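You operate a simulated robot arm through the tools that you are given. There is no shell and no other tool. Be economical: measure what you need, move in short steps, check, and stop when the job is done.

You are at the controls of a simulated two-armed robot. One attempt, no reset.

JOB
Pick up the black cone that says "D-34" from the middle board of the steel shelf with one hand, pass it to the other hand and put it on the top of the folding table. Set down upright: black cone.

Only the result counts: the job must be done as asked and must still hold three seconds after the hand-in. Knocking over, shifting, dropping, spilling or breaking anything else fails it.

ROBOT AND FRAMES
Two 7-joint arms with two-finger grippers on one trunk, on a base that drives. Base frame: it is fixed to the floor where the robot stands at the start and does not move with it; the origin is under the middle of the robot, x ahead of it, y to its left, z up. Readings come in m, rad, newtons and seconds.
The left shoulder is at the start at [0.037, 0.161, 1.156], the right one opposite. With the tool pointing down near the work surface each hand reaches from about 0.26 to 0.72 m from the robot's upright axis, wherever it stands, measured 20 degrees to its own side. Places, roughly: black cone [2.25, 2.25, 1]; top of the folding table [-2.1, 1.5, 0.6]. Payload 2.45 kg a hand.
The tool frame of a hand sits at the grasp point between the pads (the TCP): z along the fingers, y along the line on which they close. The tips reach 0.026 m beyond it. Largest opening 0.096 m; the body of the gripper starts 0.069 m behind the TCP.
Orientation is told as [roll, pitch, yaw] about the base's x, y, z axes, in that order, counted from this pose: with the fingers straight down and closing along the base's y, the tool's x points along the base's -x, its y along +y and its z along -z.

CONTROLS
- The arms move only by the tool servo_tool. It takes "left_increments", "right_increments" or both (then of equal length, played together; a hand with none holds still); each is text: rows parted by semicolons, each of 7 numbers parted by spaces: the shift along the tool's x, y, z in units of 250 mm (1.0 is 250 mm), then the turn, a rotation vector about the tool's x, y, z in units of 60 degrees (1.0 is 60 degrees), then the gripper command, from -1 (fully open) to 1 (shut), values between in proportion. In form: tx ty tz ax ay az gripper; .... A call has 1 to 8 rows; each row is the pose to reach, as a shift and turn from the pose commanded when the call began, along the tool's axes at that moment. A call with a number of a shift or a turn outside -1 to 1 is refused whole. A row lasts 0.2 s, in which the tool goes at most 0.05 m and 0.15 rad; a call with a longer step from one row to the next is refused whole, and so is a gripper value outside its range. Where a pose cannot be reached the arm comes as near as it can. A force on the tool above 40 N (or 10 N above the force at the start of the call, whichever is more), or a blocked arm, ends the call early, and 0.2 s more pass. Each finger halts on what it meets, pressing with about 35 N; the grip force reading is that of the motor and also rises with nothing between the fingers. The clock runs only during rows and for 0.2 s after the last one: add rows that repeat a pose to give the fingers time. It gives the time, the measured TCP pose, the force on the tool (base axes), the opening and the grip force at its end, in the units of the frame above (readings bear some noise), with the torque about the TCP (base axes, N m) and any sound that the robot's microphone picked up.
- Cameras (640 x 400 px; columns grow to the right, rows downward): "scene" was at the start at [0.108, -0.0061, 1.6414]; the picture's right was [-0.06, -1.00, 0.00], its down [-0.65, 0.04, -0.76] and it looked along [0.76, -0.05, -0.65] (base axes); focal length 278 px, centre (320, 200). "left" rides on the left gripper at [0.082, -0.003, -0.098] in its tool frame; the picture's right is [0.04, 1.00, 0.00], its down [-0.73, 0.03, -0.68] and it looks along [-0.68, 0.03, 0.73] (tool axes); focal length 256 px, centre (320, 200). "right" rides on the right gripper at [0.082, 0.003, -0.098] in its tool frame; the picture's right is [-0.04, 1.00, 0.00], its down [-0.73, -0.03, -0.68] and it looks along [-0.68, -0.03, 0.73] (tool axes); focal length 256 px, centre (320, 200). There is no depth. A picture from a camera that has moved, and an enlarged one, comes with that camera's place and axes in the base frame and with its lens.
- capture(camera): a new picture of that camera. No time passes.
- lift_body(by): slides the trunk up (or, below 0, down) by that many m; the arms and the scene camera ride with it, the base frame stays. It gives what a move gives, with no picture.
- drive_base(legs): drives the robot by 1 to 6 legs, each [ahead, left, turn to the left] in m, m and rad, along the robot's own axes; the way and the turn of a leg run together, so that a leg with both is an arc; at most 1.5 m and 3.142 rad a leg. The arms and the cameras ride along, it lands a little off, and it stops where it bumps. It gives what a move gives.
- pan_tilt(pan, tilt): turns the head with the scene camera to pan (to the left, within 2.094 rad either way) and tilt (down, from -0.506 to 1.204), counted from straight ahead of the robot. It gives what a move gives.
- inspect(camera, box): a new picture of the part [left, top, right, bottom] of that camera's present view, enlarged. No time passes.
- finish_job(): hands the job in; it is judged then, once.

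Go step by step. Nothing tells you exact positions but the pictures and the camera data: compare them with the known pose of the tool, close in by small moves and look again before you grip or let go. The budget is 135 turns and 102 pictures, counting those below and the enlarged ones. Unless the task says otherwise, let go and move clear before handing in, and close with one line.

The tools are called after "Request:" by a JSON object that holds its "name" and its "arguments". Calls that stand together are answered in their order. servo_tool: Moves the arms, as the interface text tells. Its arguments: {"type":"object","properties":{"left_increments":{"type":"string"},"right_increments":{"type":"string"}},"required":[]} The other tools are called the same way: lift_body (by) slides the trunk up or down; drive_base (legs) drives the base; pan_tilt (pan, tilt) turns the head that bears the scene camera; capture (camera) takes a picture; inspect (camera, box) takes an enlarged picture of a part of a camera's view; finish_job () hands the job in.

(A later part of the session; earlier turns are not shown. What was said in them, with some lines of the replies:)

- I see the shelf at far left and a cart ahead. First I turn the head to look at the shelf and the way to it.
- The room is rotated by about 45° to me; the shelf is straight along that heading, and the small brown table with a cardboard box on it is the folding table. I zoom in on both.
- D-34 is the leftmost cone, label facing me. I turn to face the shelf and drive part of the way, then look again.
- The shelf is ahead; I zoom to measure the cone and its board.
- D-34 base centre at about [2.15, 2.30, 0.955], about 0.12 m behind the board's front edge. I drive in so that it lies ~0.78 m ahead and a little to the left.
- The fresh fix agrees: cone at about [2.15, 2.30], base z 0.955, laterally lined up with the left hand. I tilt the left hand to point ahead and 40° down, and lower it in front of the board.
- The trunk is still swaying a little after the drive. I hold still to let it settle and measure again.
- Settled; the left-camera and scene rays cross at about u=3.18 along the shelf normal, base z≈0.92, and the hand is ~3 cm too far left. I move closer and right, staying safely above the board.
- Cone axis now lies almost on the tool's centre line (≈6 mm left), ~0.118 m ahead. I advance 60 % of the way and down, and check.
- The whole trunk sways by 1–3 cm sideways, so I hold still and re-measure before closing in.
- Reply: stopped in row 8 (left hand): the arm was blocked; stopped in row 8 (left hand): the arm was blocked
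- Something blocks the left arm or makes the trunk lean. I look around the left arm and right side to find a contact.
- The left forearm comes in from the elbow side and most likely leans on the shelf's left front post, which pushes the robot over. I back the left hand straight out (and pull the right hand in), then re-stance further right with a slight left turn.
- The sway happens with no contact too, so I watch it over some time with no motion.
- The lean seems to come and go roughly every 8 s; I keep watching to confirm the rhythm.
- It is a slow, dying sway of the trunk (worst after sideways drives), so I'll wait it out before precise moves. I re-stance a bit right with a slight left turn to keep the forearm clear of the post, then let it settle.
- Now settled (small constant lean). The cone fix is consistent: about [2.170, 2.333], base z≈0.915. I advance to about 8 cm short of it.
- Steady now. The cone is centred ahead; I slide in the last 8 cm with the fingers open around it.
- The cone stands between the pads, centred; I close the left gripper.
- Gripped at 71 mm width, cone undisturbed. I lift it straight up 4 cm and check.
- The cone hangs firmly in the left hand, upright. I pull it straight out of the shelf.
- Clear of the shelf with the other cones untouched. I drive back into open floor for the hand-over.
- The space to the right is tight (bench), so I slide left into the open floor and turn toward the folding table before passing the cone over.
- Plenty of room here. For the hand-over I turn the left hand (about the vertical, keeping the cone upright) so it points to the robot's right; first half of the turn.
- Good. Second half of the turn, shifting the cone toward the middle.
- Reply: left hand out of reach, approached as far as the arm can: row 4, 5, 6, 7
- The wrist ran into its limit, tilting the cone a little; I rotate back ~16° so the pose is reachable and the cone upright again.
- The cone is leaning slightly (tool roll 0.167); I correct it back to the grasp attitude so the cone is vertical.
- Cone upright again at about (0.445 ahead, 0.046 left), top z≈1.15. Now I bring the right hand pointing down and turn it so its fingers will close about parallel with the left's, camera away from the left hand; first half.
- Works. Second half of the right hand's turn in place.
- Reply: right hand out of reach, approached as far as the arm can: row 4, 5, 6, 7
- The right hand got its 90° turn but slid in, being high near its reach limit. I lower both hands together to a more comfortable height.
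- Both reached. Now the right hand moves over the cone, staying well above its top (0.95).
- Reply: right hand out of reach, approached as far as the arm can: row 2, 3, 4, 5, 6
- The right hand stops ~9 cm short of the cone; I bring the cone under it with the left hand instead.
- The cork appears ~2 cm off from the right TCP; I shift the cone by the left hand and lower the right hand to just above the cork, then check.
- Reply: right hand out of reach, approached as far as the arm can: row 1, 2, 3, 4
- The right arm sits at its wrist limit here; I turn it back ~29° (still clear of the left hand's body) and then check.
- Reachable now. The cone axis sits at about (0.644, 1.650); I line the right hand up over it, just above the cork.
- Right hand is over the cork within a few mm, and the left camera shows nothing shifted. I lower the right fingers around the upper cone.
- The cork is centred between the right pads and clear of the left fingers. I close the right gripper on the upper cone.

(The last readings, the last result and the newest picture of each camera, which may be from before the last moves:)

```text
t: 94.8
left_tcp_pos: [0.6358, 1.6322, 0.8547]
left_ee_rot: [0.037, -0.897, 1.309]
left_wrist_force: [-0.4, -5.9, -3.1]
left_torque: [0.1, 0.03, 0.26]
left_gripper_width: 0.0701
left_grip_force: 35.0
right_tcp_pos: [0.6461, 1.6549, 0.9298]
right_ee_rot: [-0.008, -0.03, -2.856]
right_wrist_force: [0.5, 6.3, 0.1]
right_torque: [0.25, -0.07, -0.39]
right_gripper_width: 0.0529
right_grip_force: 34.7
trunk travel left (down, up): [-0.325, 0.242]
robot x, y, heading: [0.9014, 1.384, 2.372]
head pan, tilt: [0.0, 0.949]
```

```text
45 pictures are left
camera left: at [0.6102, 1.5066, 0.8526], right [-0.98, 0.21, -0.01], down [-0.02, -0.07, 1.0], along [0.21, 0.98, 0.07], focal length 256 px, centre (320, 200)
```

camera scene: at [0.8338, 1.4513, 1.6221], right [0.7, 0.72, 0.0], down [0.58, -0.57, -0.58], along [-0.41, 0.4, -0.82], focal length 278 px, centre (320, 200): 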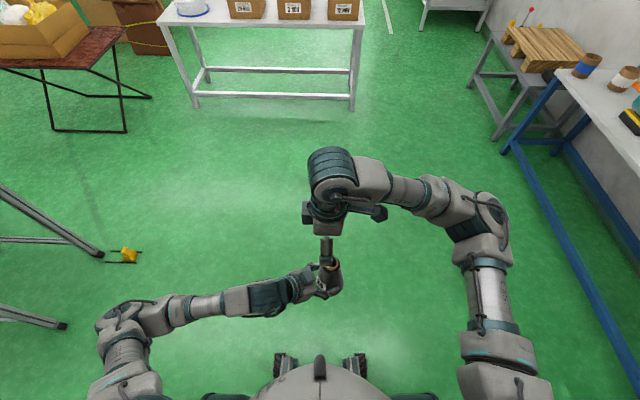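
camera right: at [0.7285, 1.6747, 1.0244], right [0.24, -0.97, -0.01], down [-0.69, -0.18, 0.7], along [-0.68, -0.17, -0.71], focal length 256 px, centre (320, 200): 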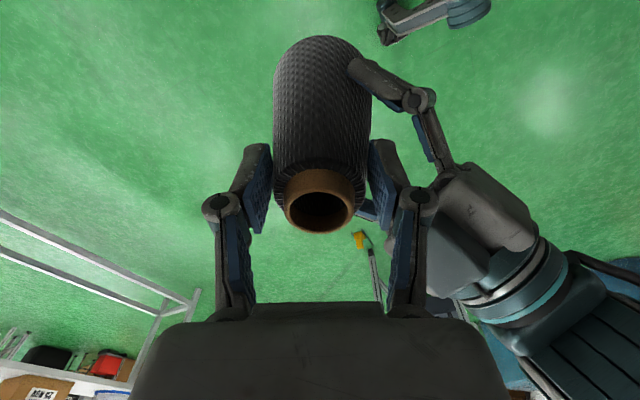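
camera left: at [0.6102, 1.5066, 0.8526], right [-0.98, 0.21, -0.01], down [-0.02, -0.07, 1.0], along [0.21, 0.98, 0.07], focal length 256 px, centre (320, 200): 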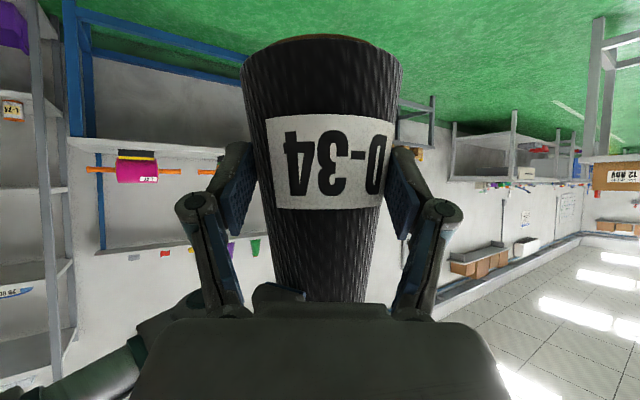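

The right hand holds (53 mm, 35 N) with little cross-force. I open the left fingers.

Request:
{"name": "servo_tool", "arguments": {"left_increments": "0 0 0 0 0 0 0; 0 0 0 0 0 0 -0.6; 0 0 0 0 0 0 -1; 0 0 0 0 0 0 -1"}}

Request:
{"name": "capture", "arguments": {"camera": "left"}}

Request:
{"name": "capture", "arguments": {"camera": "right"}}

```text
t: 95.8
left_tcp_pos: [0.6364, 1.6322, 0.8551]
left_ee_rot: [0.038, -0.896, 1.307]
left_wrist_force: [0.1, 0.2, -0.3]
left_torque: [0.0, -0.01, -0.01]
left_gripper_width: 0.096
left_grip_force: 0.2
right_tcp_pos: [0.6452, 1.6546, 0.9291]
right_ee_rot: [-0.005, -0.032, -2.854]
right_wrist_force: [0.4, 0.2, 0.5]
right_torque: [0.01, -0.04, 0.02]
right_gripper_width: 0.0531
right_grip_force: 35.6
trunk travel left (down, up): [-0.325, 0.242]
robot x, y, heading: [0.9018, 1.3845, 2.367]
head pan, tilt: [0.0, 0.949]
```

```text
44 pictures are left
camera left: at [0.6102, 1.5067, 0.8528], right [-0.98, 0.21, -0.01], down [-0.02, -0.07, 1.0], along [0.21, 0.98, 0.07], focal length 256 px, centre (320, 200)
```

left: 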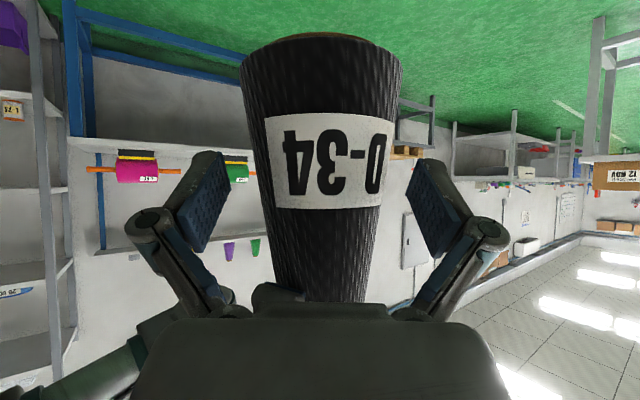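

```text
43 pictures are left
camera right: at [0.7285, 1.6744, 1.0244], right [0.24, -0.97, 0.0], down [-0.69, -0.18, 0.7], along [-0.68, -0.17, -0.71], focal length 256 px, centre (320, 200)
```

right: 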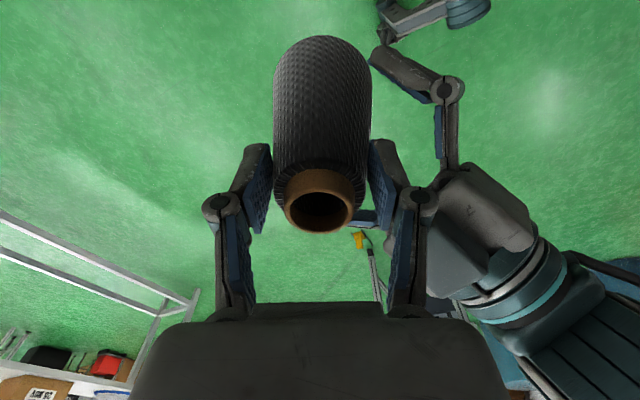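

The cone stays in place with the left fingers open. I back the left hand out horizontally.

Request:
{"name": "servo_tool", "arguments": {"left_increments": "0.08 0 -0.1 0 0 0 -1; 0.16 0 -0.2 0 0 0 -1; 0.24 0 -0.3 0 0 0 -1; 0.32 0 -0.4 0 0 0 -1; 0.4 0 -0.5 0 0 0 -1; 0.4 0 -0.5 0 0 0 -1"}}

Request:
{"name": "capture", "arguments": {"camera": "left"}}

```text
t: 97.2
left_tcp_pos: [0.5849, 1.4842, 0.8386]
left_ee_rot: [0.037, -0.896, 1.307]
left_wrist_force: [-0.3, -0.3, -0.5]
left_torque: [-0.02, 0.01, 0.03]
left_gripper_width: 0.0958
left_grip_force: 0.0
left hand out of reach, approached as far as the arm can: row 3, 4, 5, 6
right_tcp_pos: [0.645, 1.6541, 0.9297]
right_ee_rot: [-0.004, -0.032, -2.856]
right_wrist_force: [0.0, -0.1, -0.2]
right_torque: [0.0, -0.02, 0.03]
right_gripper_width: 0.053
right_grip_force: 34.7
trunk travel left (down, up): [-0.325, 0.242]
robot x, y, heading: [0.9035, 1.3905, 2.368]
head pan, tilt: [0.0, 0.949]
```

```text
42 pictures are left
camera left: at [0.5584, 1.3588, 0.8362], right [-0.98, 0.21, -0.01], down [-0.02, -0.07, 1.0], along [0.21, 0.98, 0.07], focal length 256 px, centre (320, 200)
```

left: 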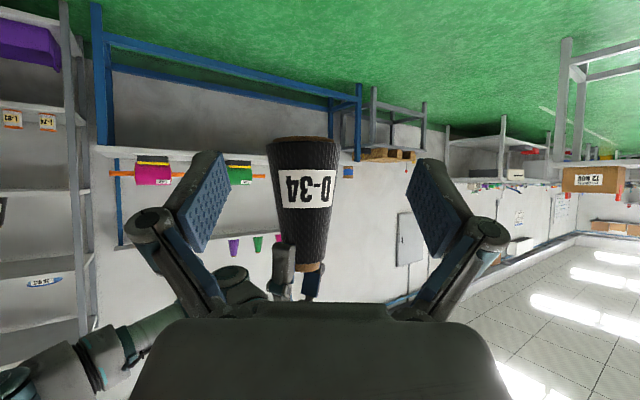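

The hand-over is done; the right hand alone holds the cone, upright. I zoom with the left camera to measure how far the base hangs below the right hand.

Request:
{"name": "inspect", "arguments": {"camera": "left", "box": [216, 110, 408, 310]}}

```text
2.00 times, centred on (312, 210) of left
camera zoom: at [0.5584, 1.3588, 0.8362], right [-0.98, 0.21, -0.01], down [-0.02, -0.07, 1.0], along [0.21, 0.98, 0.07], focal length 512 px, centre (336, 180)
```

zoom: 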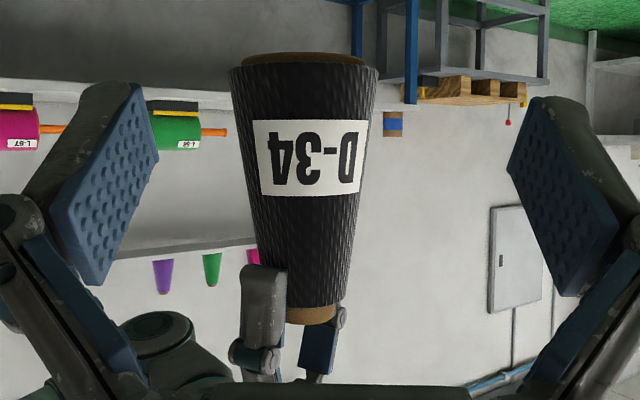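

The base hangs ~0.137 m below the right TCP. I lift the empty left hand out of the way, then drive the first part toward the folding table, keeping between the hammer table and the white table.

Request:
{"name": "servo_tool", "arguments": {"left_increments": "-0.13 0 -0.104 0 0 0 -1; -0.26 0 -0.208 0 0 0 -1; -0.39 0 -0.312 0 0 0 -1; -0.52 0 -0.416 0 0 0 -1; -0.65 0 -0.52 0 0 0 -1; -0.78 0 -0.624 0 0 0 -1; -0.78 0 -0.624 0 0 0 -1"}}

Request:
{"name": "drive_base", "arguments": {"legs": [[0.663, 0.397, 0], [0.663, 0.397, 0]]}}

Request:
{"name": "pan_tilt", "arguments": {"pan": 0.3, "tilt": 0.75}}

Request:
{"name": "capture", "arguments": {"camera": "scene"}}

```text
t: 98.8
left_tcp_pos: [0.5261, 1.535, 1.0614]
left_ee_rot: [0.037, -0.897, 1.306]
left_wrist_force: [-0.7, 0.5, -1.0]
left_torque: [-0.02, -0.01, -0.01]
left_gripper_width: 0.0961
left_grip_force: 0.1
left hand out of reach, approached as far as the arm can: row 1, 2, 3, 4, 5, 6, 7
right_tcp_pos: [0.6463, 1.6532, 0.9294]
right_ee_rot: [-0.006, -0.031, -2.855]
right_wrist_force: [0.3, 0.1, 1.3]
right_torque: [0.01, -0.02, 0.01]
right_gripper_width: 0.0527
right_grip_force: 34.4
trunk travel left (down, up): [-0.325, 0.242]
robot x, y, heading: [0.9078, 1.3888, 2.37]
head pan, tilt: [0.0, 0.949]
```

```text
t: 106.8
left_tcp_pos: [-0.9802, 1.8939, 1.0609]
left_ee_rot: [0.038, -0.897, 1.303]
left_wrist_force: [0.4, -0.2, -0.5]
left_torque: [-0.02, 0.01, 0.0]
left_gripper_width: 0.0958
left_grip_force: 0.0
right_tcp_pos: [-0.859, 2.0127, 0.9294]
right_ee_rot: [-0.003, -0.034, -2.858]
right_wrist_force: [0.1, 1.3, 0.4]
right_torque: [0.03, -0.02, 0.01]
right_gripper_width: 0.0526
right_grip_force: 35.2
trunk travel left (down, up): [-0.325, 0.242]
robot x, y, heading: [-0.6067, 1.7448, 2.367]
head pan, tilt: [0.0, 0.949]
```

```text
t: 107.6
left_tcp_pos: [-0.9779, 1.893, 1.062]
left_ee_rot: [0.043, -0.9, 1.297]
left_wrist_force: [0.3, 0.5, 0.1]
left_torque: [0.02, 0.0, -0.02]
left_gripper_width: 0.096
left_grip_force: 0.0
right_tcp_pos: [-0.8584, 2.0107, 0.9303]
right_ee_rot: [-0.007, -0.034, -2.857]
right_wrist_force: [1.0, 0.2, -0.1]
right_torque: [-0.01, -0.01, 0.0]
right_gripper_width: 0.0523
right_grip_force: 35.6
trunk travel left (down, up): [-0.325, 0.242]
robot x, y, heading: [-0.6022, 1.7444, 2.363]
head pan, tilt: [0.3, 0.75]
```

```text
40 pictures are left
camera scene: at [-0.6929, 1.7965, 1.6376], right [0.46, 0.89, 0.0], down [0.61, -0.32, -0.73], along [-0.65, 0.33, -0.68], focal length 278 px, centre (320, 200)
```

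scene: 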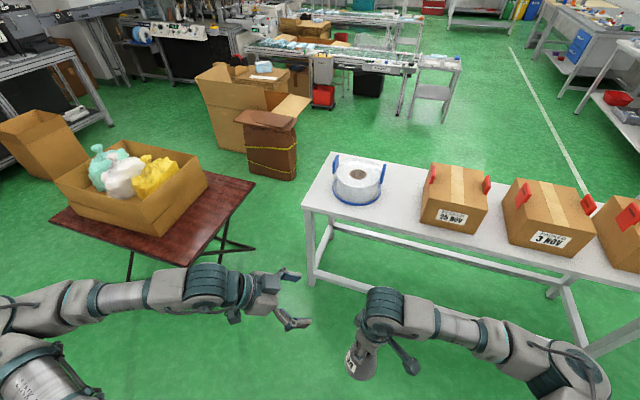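

I see the folding table well: top z≈0.605, near-right corner ≈[-1.57, 1.59], a free strip ~0.25 m wide right of the carton. Target for the cone ≈[-1.76, 1.62]. I drive sideways to in front of it.

Request:
{"name": "drive_base", "arguments": {"legs": [[0, 0, -0.045], [0.06, 0.995, 0]]}}

Request:
{"name": "pan_tilt", "arguments": {"pan": -0.2, "tilt": 0.9}}

Request:
{"name": "capture", "arguments": {"camera": "scene"}}

```text
t: 113.2
left_tcp_pos: [-1.7398, 1.2751, 1.0614]
left_ee_rot: [0.041, -0.899, 1.26]
left_wrist_force: [0.4, -0.3, 0.3]
left_torque: [0.01, 0.03, 0.02]
left_gripper_width: 0.0961
left_grip_force: 0.0
right_tcp_pos: [-1.6146, 1.3875, 0.9315]
right_ee_rot: [-0.01, -0.031, -2.902]
right_wrist_force: [0.0, 0.0, -0.1]
right_torque: [0.02, -0.04, 0.02]
right_gripper_width: 0.0523
right_grip_force: 35.3
trunk travel left (down, up): [-0.325, 0.242]
robot x, y, heading: [-1.3729, 1.1114, 2.325]
head pan, tilt: [0.3, 0.75]
```

```text
t: 114.1
left_tcp_pos: [-1.7374, 1.2728, 1.063]
left_ee_rot: [0.047, -0.901, 1.255]
left_wrist_force: [-0.3, -0.6, 0.4]
left_torque: [0.02, 0.02, -0.03]
left_gripper_width: 0.096
left_grip_force: 0.0
right_tcp_pos: [-1.6128, 1.3876, 0.931]
right_ee_rot: [-0.01, -0.035, -2.902]
right_wrist_force: [0.5, -0.1, -0.6]
right_torque: [0.0, 0.02, 0.0]
right_gripper_width: 0.0525
right_grip_force: 34.5
trunk travel left (down, up): [-0.325, 0.242]
robot x, y, heading: [-1.3728, 1.1148, 2.322]
head pan, tilt: [-0.201, 0.901]
```

```text
39 pictures are left
camera scene: at [-1.4278, 1.1887, 1.6258], right [0.85, 0.52, 0.0], down [0.41, -0.67, -0.62], along [-0.32, 0.53, -0.79], focal length 278 px, centre (320, 200)
```

scene: 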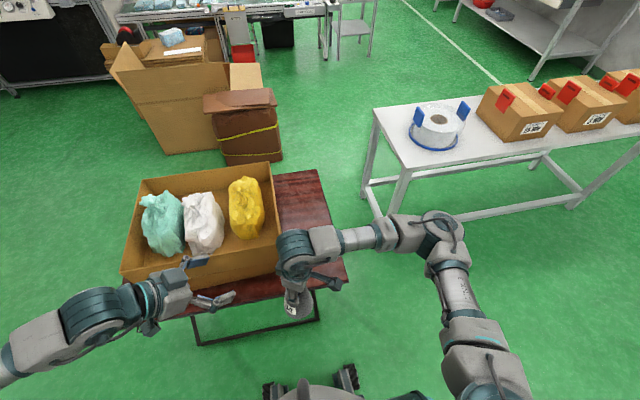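

Strip confirmed ~0.21 m wide; target cone spot ≈[-1.727, 1.625]. I drive the last bit ahead and to the right, hands high above the table.

Request:
{"name": "drive_base", "arguments": {"legs": [[0.15, -0.05, 0]]}}

Request:
{"name": "servo_tool", "arguments": {"right_increments": "0 0 0 0 0 0.095 1; 0 0 0 0 0 0.19 1; 0 0 0 0 0 0.286 1; 0 0 0 0 0 0.286 1; 0 0 0 0 0 0.286 1; 0 0 0 0 0 0.286 1"}}

Request:
{"name": "capture", "arguments": {"camera": "scene"}}

Request:
{"name": "capture", "arguments": {"camera": "right"}}

Request:
{"name": "capture", "arguments": {"camera": "left"}}

```text
t: 115.5
left_tcp_pos: [-1.8096, 1.4109, 1.0622]
left_ee_rot: [0.036, -0.906, 1.259]
left_wrist_force: [-0.6, 0.4, 0.2]
left_torque: [0.05, 0.0, -0.01]
left_gripper_width: 0.096
left_grip_force: 0.0
right_tcp_pos: [-1.683, 1.5266, 0.9329]
right_ee_rot: [-0.014, -0.029, -2.9]
right_wrist_force: [-0.2, -0.4, -2.8]
right_torque: [-0.01, -0.01, -0.03]
right_gripper_width: 0.0521
right_grip_force: 35.1
trunk travel left (down, up): [-0.325, 0.242]
robot x, y, heading: [-1.4403, 1.2561, 2.325]
head pan, tilt: [-0.201, 0.901]
```

```text
t: 116.9
left_tcp_pos: [-1.7998, 1.4193, 1.0645]
left_ee_rot: [0.047, -0.897, 1.253]
left_wrist_force: [-0.6, 0.0, -0.7]
left_torque: [-0.01, -0.01, 0.03]
left_gripper_width: 0.0958
left_grip_force: 0.0
right_tcp_pos: [-1.6748, 1.5329, 0.9325]
right_ee_rot: [0.004, -0.041, 3.082]
right_wrist_force: [-0.4, 0.7, -2.9]
right_torque: [0.04, 0.0, 0.02]
right_gripper_width: 0.0523
right_grip_force: 34.8
trunk travel left (down, up): [-0.325, 0.242]
robot x, y, heading: [-1.4395, 1.2523, 2.318]
head pan, tilt: [-0.201, 0.901]
```

```text
38 pictures are left
camera scene: at [-1.4906, 1.3357, 1.6257], right [0.85, 0.52, 0.0], down [0.41, -0.67, -0.62], along [-0.32, 0.53, -0.79], focal length 278 px, centre (320, 200)
```

scene: 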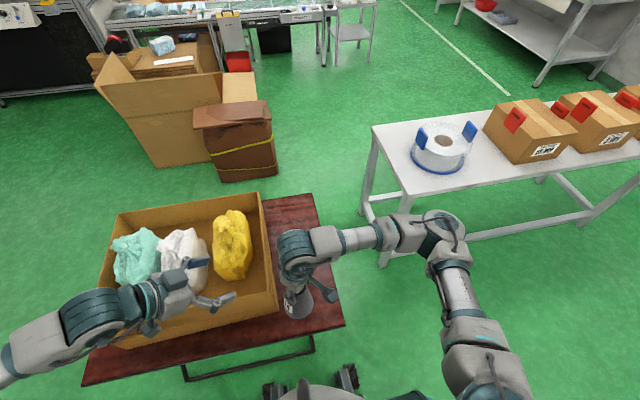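

```text
37 pictures are left
camera right: at [-1.5892, 1.5244, 1.0267], right [-0.1, -1.0, 0.0], down [-0.7, 0.07, 0.71], along [-0.71, 0.07, -0.71], focal length 256 px, centre (320, 200)
```

right: 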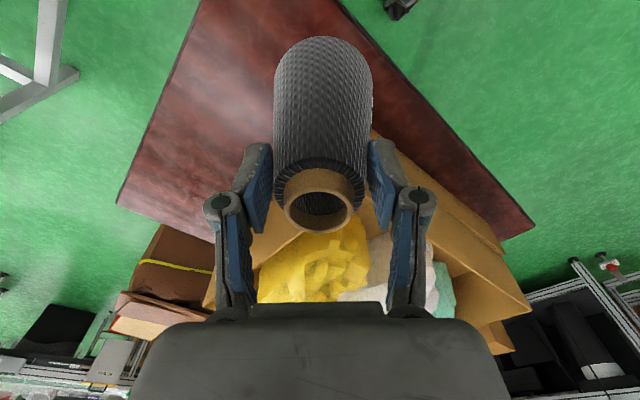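

```text
36 pictures are left
camera left: at [-1.8318, 1.2949, 1.0622], right [-0.97, 0.25, 0.0], down [-0.02, -0.07, 1.0], along [0.25, 0.96, 0.07], focal length 256 px, centre (320, 200)
```

left: 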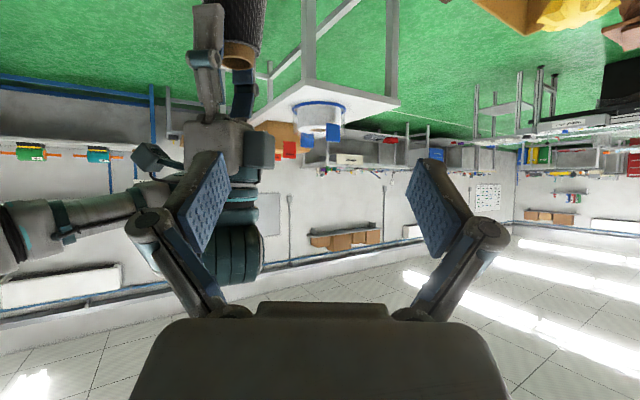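

The cone hangs right over the table's near-right part, next to the carton wall. I first move it 9 cm inward/right to the free spot, then lower to ~6 cm above the top.

Request:
{"name": "servo_tool", "arguments": {"right_increments": "-0.045 -0.12 0 0 0 0 1; -0.09 -0.24 0 0 0 0 1; -0.13 -0.361 0 0 0 0 1; -0.135 -0.361 0.18 0 0 0 1; -0.14 -0.361 0.36 0 0 0 1; -0.14 -0.361 0.53 0 0 0 1; -0.14 -0.361 0.53 0 0 0 1; -0.14 -0.361 0.53 0 0 0 1"}}

Request:
{"name": "capture", "arguments": {"camera": "scene"}}

Request:
{"name": "capture", "arguments": {"camera": "right"}}

```text
t: 118.7
left_tcp_pos: [-1.8012, 1.4176, 1.064]
left_ee_rot: [0.047, -0.896, 1.251]
left_wrist_force: [-0.2, -0.8, -0.4]
left_torque: [-0.01, 0.02, 0.02]
left_gripper_width: 0.0962
left_grip_force: 0.1
right_tcp_pos: [-1.7117, 1.6237, 0.801]
right_ee_rot: [0.003, -0.042, 3.084]
right_wrist_force: [-0.2, -0.3, -3.1]
right_torque: [-0.03, -0.04, 0.0]
right_gripper_width: 0.0521
right_grip_force: 35.7
trunk travel left (down, up): [-0.325, 0.242]
robot x, y, heading: [-1.4405, 1.2539, 2.321]
head pan, tilt: [-0.201, 0.901]
```

```text
35 pictures are left
camera scene: at [-1.4927, 1.3342, 1.6257], right [0.85, 0.52, 0.0], down [0.41, -0.67, -0.62], along [-0.32, 0.53, -0.79], focal length 278 px, centre (320, 200)
```

scene: 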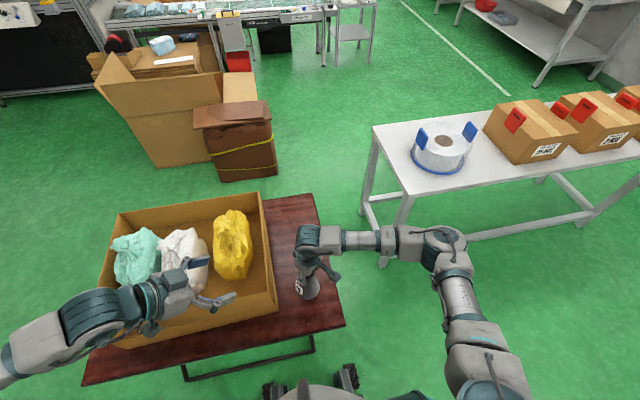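

```text
34 pictures are left
camera right: at [-1.6263, 1.6164, 0.8956], right [-0.1, -1.0, 0.0], down [-0.7, 0.07, 0.71], along [-0.7, 0.07, -0.71], focal length 256 px, centre (320, 200)
```

right: 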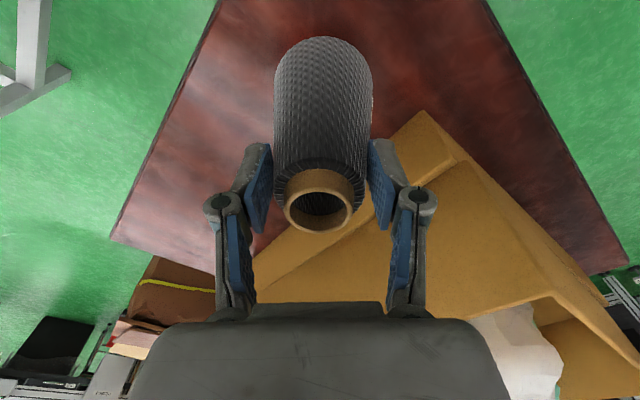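

It hangs in the middle of the free strip. I zoom in to check height and clearance.

Request:
{"name": "inspect", "arguments": {"camera": "scene", "box": [240, 200, 400, 340]}}

```text
2.86 times, centred on (320, 270) of scene
camera zoom: at [-1.4927, 1.3342, 1.6257], right [0.85, 0.52, 0.0], down [0.41, -0.67, -0.62], along [-0.32, 0.53, -0.79], focal length 795 px, centre (320, 0)
```

zoom: 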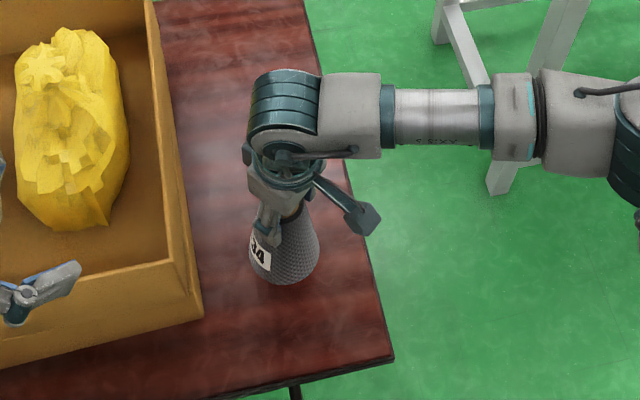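

Clear all round. I lower 4.5 cm, then feel for the table top in small steps.

Request:
{"name": "servo_tool", "arguments": {"right_increments": "0.003 0 0.07 0 0 0 1; 0.005 0 0.13 0 0 0 1; 0.007 0 0.18 0 0 0 1; 0.007 0 0.18 0 0 0 1; 0.007 0 0.18 0 0 0 1"}}

Request:
{"name": "inspect", "arguments": {"camera": "scene", "box": [260, 220, 360, 320]}}

Request:
{"name": "capture", "arguments": {"camera": "right"}}

```text
t: 119.9
left_tcp_pos: [-1.8008, 1.4147, 1.0661]
left_ee_rot: [0.051, -0.899, 1.248]
left_wrist_force: [-0.7, -0.5, -1.0]
left_torque: [0.0, 0.0, 0.01]
left_gripper_width: 0.0961
left_grip_force: 0.1
right_tcp_pos: [-1.7118, 1.6212, 0.7596]
right_ee_rot: [0.0, -0.047, 3.083]
right_wrist_force: [5.8, -6.3, 39.8]
right_torque: [-0.04, 0.59, -0.13]
right_gripper_width: 0.0523
right_grip_force: 34.7
trunk travel left (down, up): [-0.325, 0.242]
robot x, y, heading: [-1.4411, 1.255, 2.321]
head pan, tilt: [-0.201, 0.901]
```

```text
4.00 times, centred on (310, 270) of scene
camera zoom: at [-1.489, 1.3256, 1.6268], right [0.85, 0.52, 0.0], down [0.41, -0.67, -0.62], along [-0.32, 0.53, -0.78], focal length 1113 px, centre (360, -80)
```

zoom: 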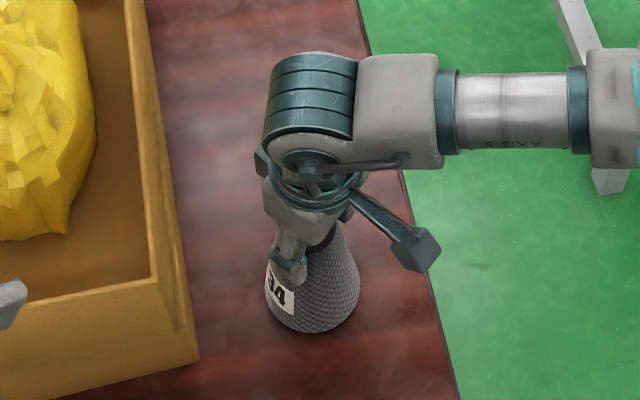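

```text
31 pictures are left
camera right: at [-1.6255, 1.6127, 0.8538], right [-0.1, -1.0, 0.0], down [-0.7, 0.07, 0.71], along [-0.71, 0.07, -0.7], focal length 256 px, centre (320, 200)
```

right: 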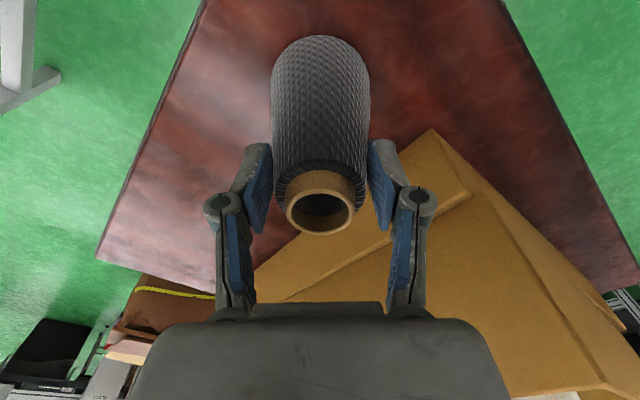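

The cone stands on the table top (about 0.62), pressing with 40 N. I ease off a few millimetres before letting go.

Request:
{"name": "servo_tool", "arguments": {"right_increments": "0 0 -0.008 0 0 0 1; 0 0 -0.016 0 0 0 1; 0 0 -0.016 0 0 0 1; 0 0 -0.016 0 0 0 1; 0 0 -0.016 0 0 0 1"}}

```text
t: 121.1
left_tcp_pos: [-1.8017, 1.4161, 1.0648]
left_ee_rot: [0.047, -0.902, 1.253]
left_wrist_force: [0.1, 0.0, 0.1]
left_torque: [0.0, -0.02, -0.02]
left_gripper_width: 0.0962
left_grip_force: 0.2
right_tcp_pos: [-1.7112, 1.6218, 0.7604]
right_ee_rot: [0.001, -0.04, 3.083]
right_wrist_force: [-3.0, -10.0, 15.1]
right_torque: [-0.47, 0.59, 0.23]
right_gripper_width: 0.0521
right_grip_force: 35.0
trunk travel left (down, up): [-0.325, 0.242]
robot x, y, heading: [-1.4389, 1.2513, 2.324]
head pan, tilt: [-0.201, 0.901]
```

Still some side load; I relieve it by 2 mm sideways and a bit more up.

Request:
{"name": "servo_tool", "arguments": {"right_increments": "0 0.006 -0.004 0 0 0 1; 0 0.01 -0.006 0 0 0 1; 0 0.01 -0.006 0 0 0 1; 0 0.01 -0.006 0 0 0 1"}}

```text
t: 122.1
left_tcp_pos: [-1.8019, 1.4174, 1.0641]
left_ee_rot: [0.046, -0.899, 1.255]
left_wrist_force: [-0.4, -0.5, 0.0]
left_torque: [0.01, 0.0, -0.02]
left_gripper_width: 0.0959
left_grip_force: 0.0
right_tcp_pos: [-1.7113, 1.6201, 0.7604]
right_ee_rot: [0.001, -0.038, 3.085]
right_wrist_force: [0.0, -0.2, -2.6]
right_torque: [-0.03, -0.05, 0.0]
right_gripper_width: 0.0521
right_grip_force: 34.9
trunk travel left (down, up): [-0.325, 0.242]
robot x, y, heading: [-1.4368, 1.2539, 2.322]
head pan, tilt: [-0.201, 0.901]
```

Now it just clears the top (full weight on the hand). I lower 1 mm to touch and then open gently.

Request:
{"name": "servo_tool", "arguments": {"right_increments": "0 0 0.004 0 0 0 1; 0 0 0.005 0 0 0 1; 0 0 0.005 0 0 0 1"}}

```text
t: 122.9
left_tcp_pos: [-1.8011, 1.4171, 1.0643]
left_ee_rot: [0.045, -0.899, 1.253]
left_wrist_force: [-0.2, 0.4, -0.7]
left_torque: [0.01, 0.01, 0.0]
left_gripper_width: 0.0959
left_grip_force: 0.1
right_tcp_pos: [-1.7122, 1.62, 0.7599]
right_ee_rot: [0.0, -0.037, 3.083]
right_wrist_force: [0.2, 0.1, -2.9]
right_torque: [-0.04, -0.04, -0.02]
right_gripper_width: 0.0519
right_grip_force: 34.6
trunk travel left (down, up): [-0.325, 0.242]
robot x, y, heading: [-1.4366, 1.256, 2.324]
head pan, tilt: [-0.201, 0.901]
```

Request:
{"name": "servo_tool", "arguments": {"right_increments": "0 0 0.006 0 0 0 1; 0 0 0.008 0 0 0 1; 0 0 0.008 0 0 0 1"}}

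```text
t: 123.7
left_tcp_pos: [-1.8023, 1.4159, 1.0653]
left_ee_rot: [0.048, -0.9, 1.252]
left_wrist_force: [0.3, -1.0, -0.6]
left_torque: [0.02, -0.01, 0.02]
left_gripper_width: 0.0959
left_grip_force: 0.1
right_tcp_pos: [-1.7117, 1.6193, 0.7596]
right_ee_rot: [0.0, -0.043, 3.085]
right_wrist_force: [2.6, -1.7, 14.5]
right_torque: [0.1, -0.82, -0.21]
right_gripper_width: 0.052
right_grip_force: 35.0
trunk travel left (down, up): [-0.325, 0.242]
robot x, y, heading: [-1.4358, 1.254, 2.318]
head pan, tilt: [-0.201, 0.901]
```

Light contact (≈14 N). I ease half a millimetre and open the right fingers gradually.

Request:
{"name": "servo_tool", "arguments": {"right_increments": "0 0 -0.003 0 0 0 1; 0 0 -0.003 0 0 0 -0.15; 0 0 -0.003 0 0 0 -0.35; 0 0 -0.003 0 0 0 -0.6; 0 0 -0.003 0 0 0 -0.9; 0 0 -0.003 0 0 0 -0.9"}}

Request:
{"name": "capture", "arguments": {"camera": "right"}}

Request:
{"name": "inspect", "arguments": {"camera": "scene", "box": [260, 220, 360, 320]}}

```text
t: 125.1
left_tcp_pos: [-1.8027, 1.4162, 1.0639]
left_ee_rot: [0.048, -0.898, 1.253]
left_wrist_force: [0.0, 0.6, 0.5]
left_torque: [-0.03, -0.02, -0.01]
left_gripper_width: 0.0959
left_grip_force: 0.0
right_tcp_pos: [-1.7114, 1.6198, 0.7598]
right_ee_rot: [0.001, -0.038, 3.084]
right_wrist_force: [-0.9, -0.2, -0.3]
right_torque: [-0.01, 0.01, -0.04]
right_gripper_width: 0.0909
right_grip_force: 0.0
trunk travel left (down, up): [-0.325, 0.242]
robot x, y, heading: [-1.4421, 1.2532, 2.322]
head pan, tilt: [-0.201, 0.901]
```

```text
30 pictures are left
camera right: at [-1.6263, 1.6125, 0.8538], right [-0.1, -1.0, 0.0], down [-0.7, 0.07, 0.71], along [-0.7, 0.07, -0.71], focal length 256 px, centre (320, 200)
```

right: 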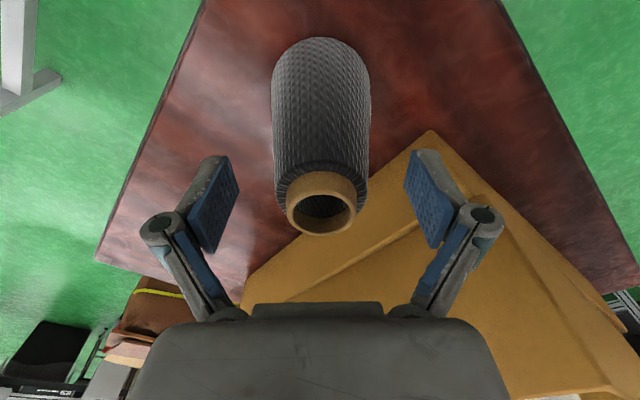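

```text
4.00 times, centred on (310, 270) of scene
camera zoom: at [-1.4948, 1.3321, 1.6257], right [0.85, 0.52, 0.0], down [0.41, -0.67, -0.62], along [-0.32, 0.53, -0.79], focal length 1113 px, centre (360, -80)
```

zoom: 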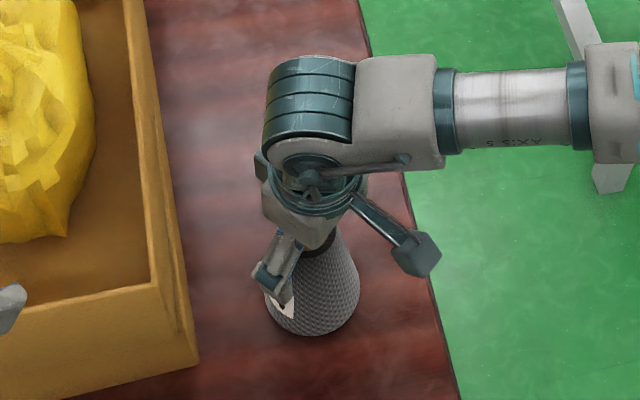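

The cone stands on its own, fingers clear on both sides. I raise the right hand straight up.

Request:
{"name": "servo_tool", "arguments": {"right_increments": "-0.003 0 -0.06 0 0 0 -1; -0.008 0 -0.2 0 0 0 -1; -0.015 0 -0.38 0 0 0 -1; -0.022 0 -0.56 0 0 0 -1; -0.03 0 -0.74 0 0 0 -1; -0.03 0 -0.74 0 0 0 -1"}}

Request:
{"name": "capture", "arguments": {"camera": "right"}}

Request:
{"name": "capture", "arguments": {"camera": "scene"}}

```text
t: 126.5
left_tcp_pos: [-1.8017, 1.4167, 1.065]
left_ee_rot: [0.045, -0.898, 1.254]
left_wrist_force: [0.4, 0.6, 0.4]
left_torque: [0.02, -0.03, 0.0]
left_gripper_width: 0.0961
left_grip_force: 0.2
right_tcp_pos: [-1.7116, 1.6209, 0.9449]
right_ee_rot: [0.002, -0.038, 3.085]
right_wrist_force: [0.0, 0.1, -0.5]
right_torque: [-0.02, 0.01, -0.01]
right_gripper_width: 0.0959
right_grip_force: 0.1
trunk travel left (down, up): [-0.325, 0.242]
robot x, y, heading: [-1.4411, 1.255, 2.326]
head pan, tilt: [-0.201, 0.901]
```

```text
28 pictures are left
camera right: at [-1.6269, 1.6133, 1.0391], right [-0.1, -1.0, 0.0], down [-0.7, 0.07, 0.71], along [-0.7, 0.07, -0.71], focal length 256 px, centre (320, 200)
```

right: 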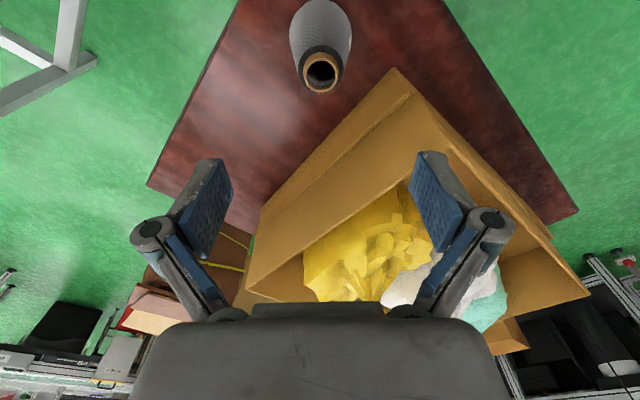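

```text
27 pictures are left
camera scene: at [-1.495, 1.3323, 1.6257], right [0.85, 0.52, 0.0], down [0.41, -0.67, -0.62], along [-0.32, 0.53, -0.79], focal length 278 px, centre (320, 200)
```

scene: 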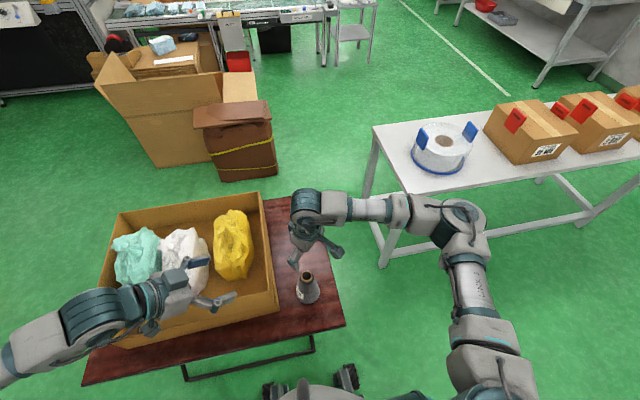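

The cone stands upright on the folding table, both hands are empty and well clear, and nothing else has moved. I hand the job in.

Request:
{"name": "finish_job", "arguments": {}}

```text
The job is handed in.
```

I took black cone D-34 from the shelf with the left hand, passed it to the right hand, and set it down upright on the folding table. Both hands were clear of it before I handed the job in.
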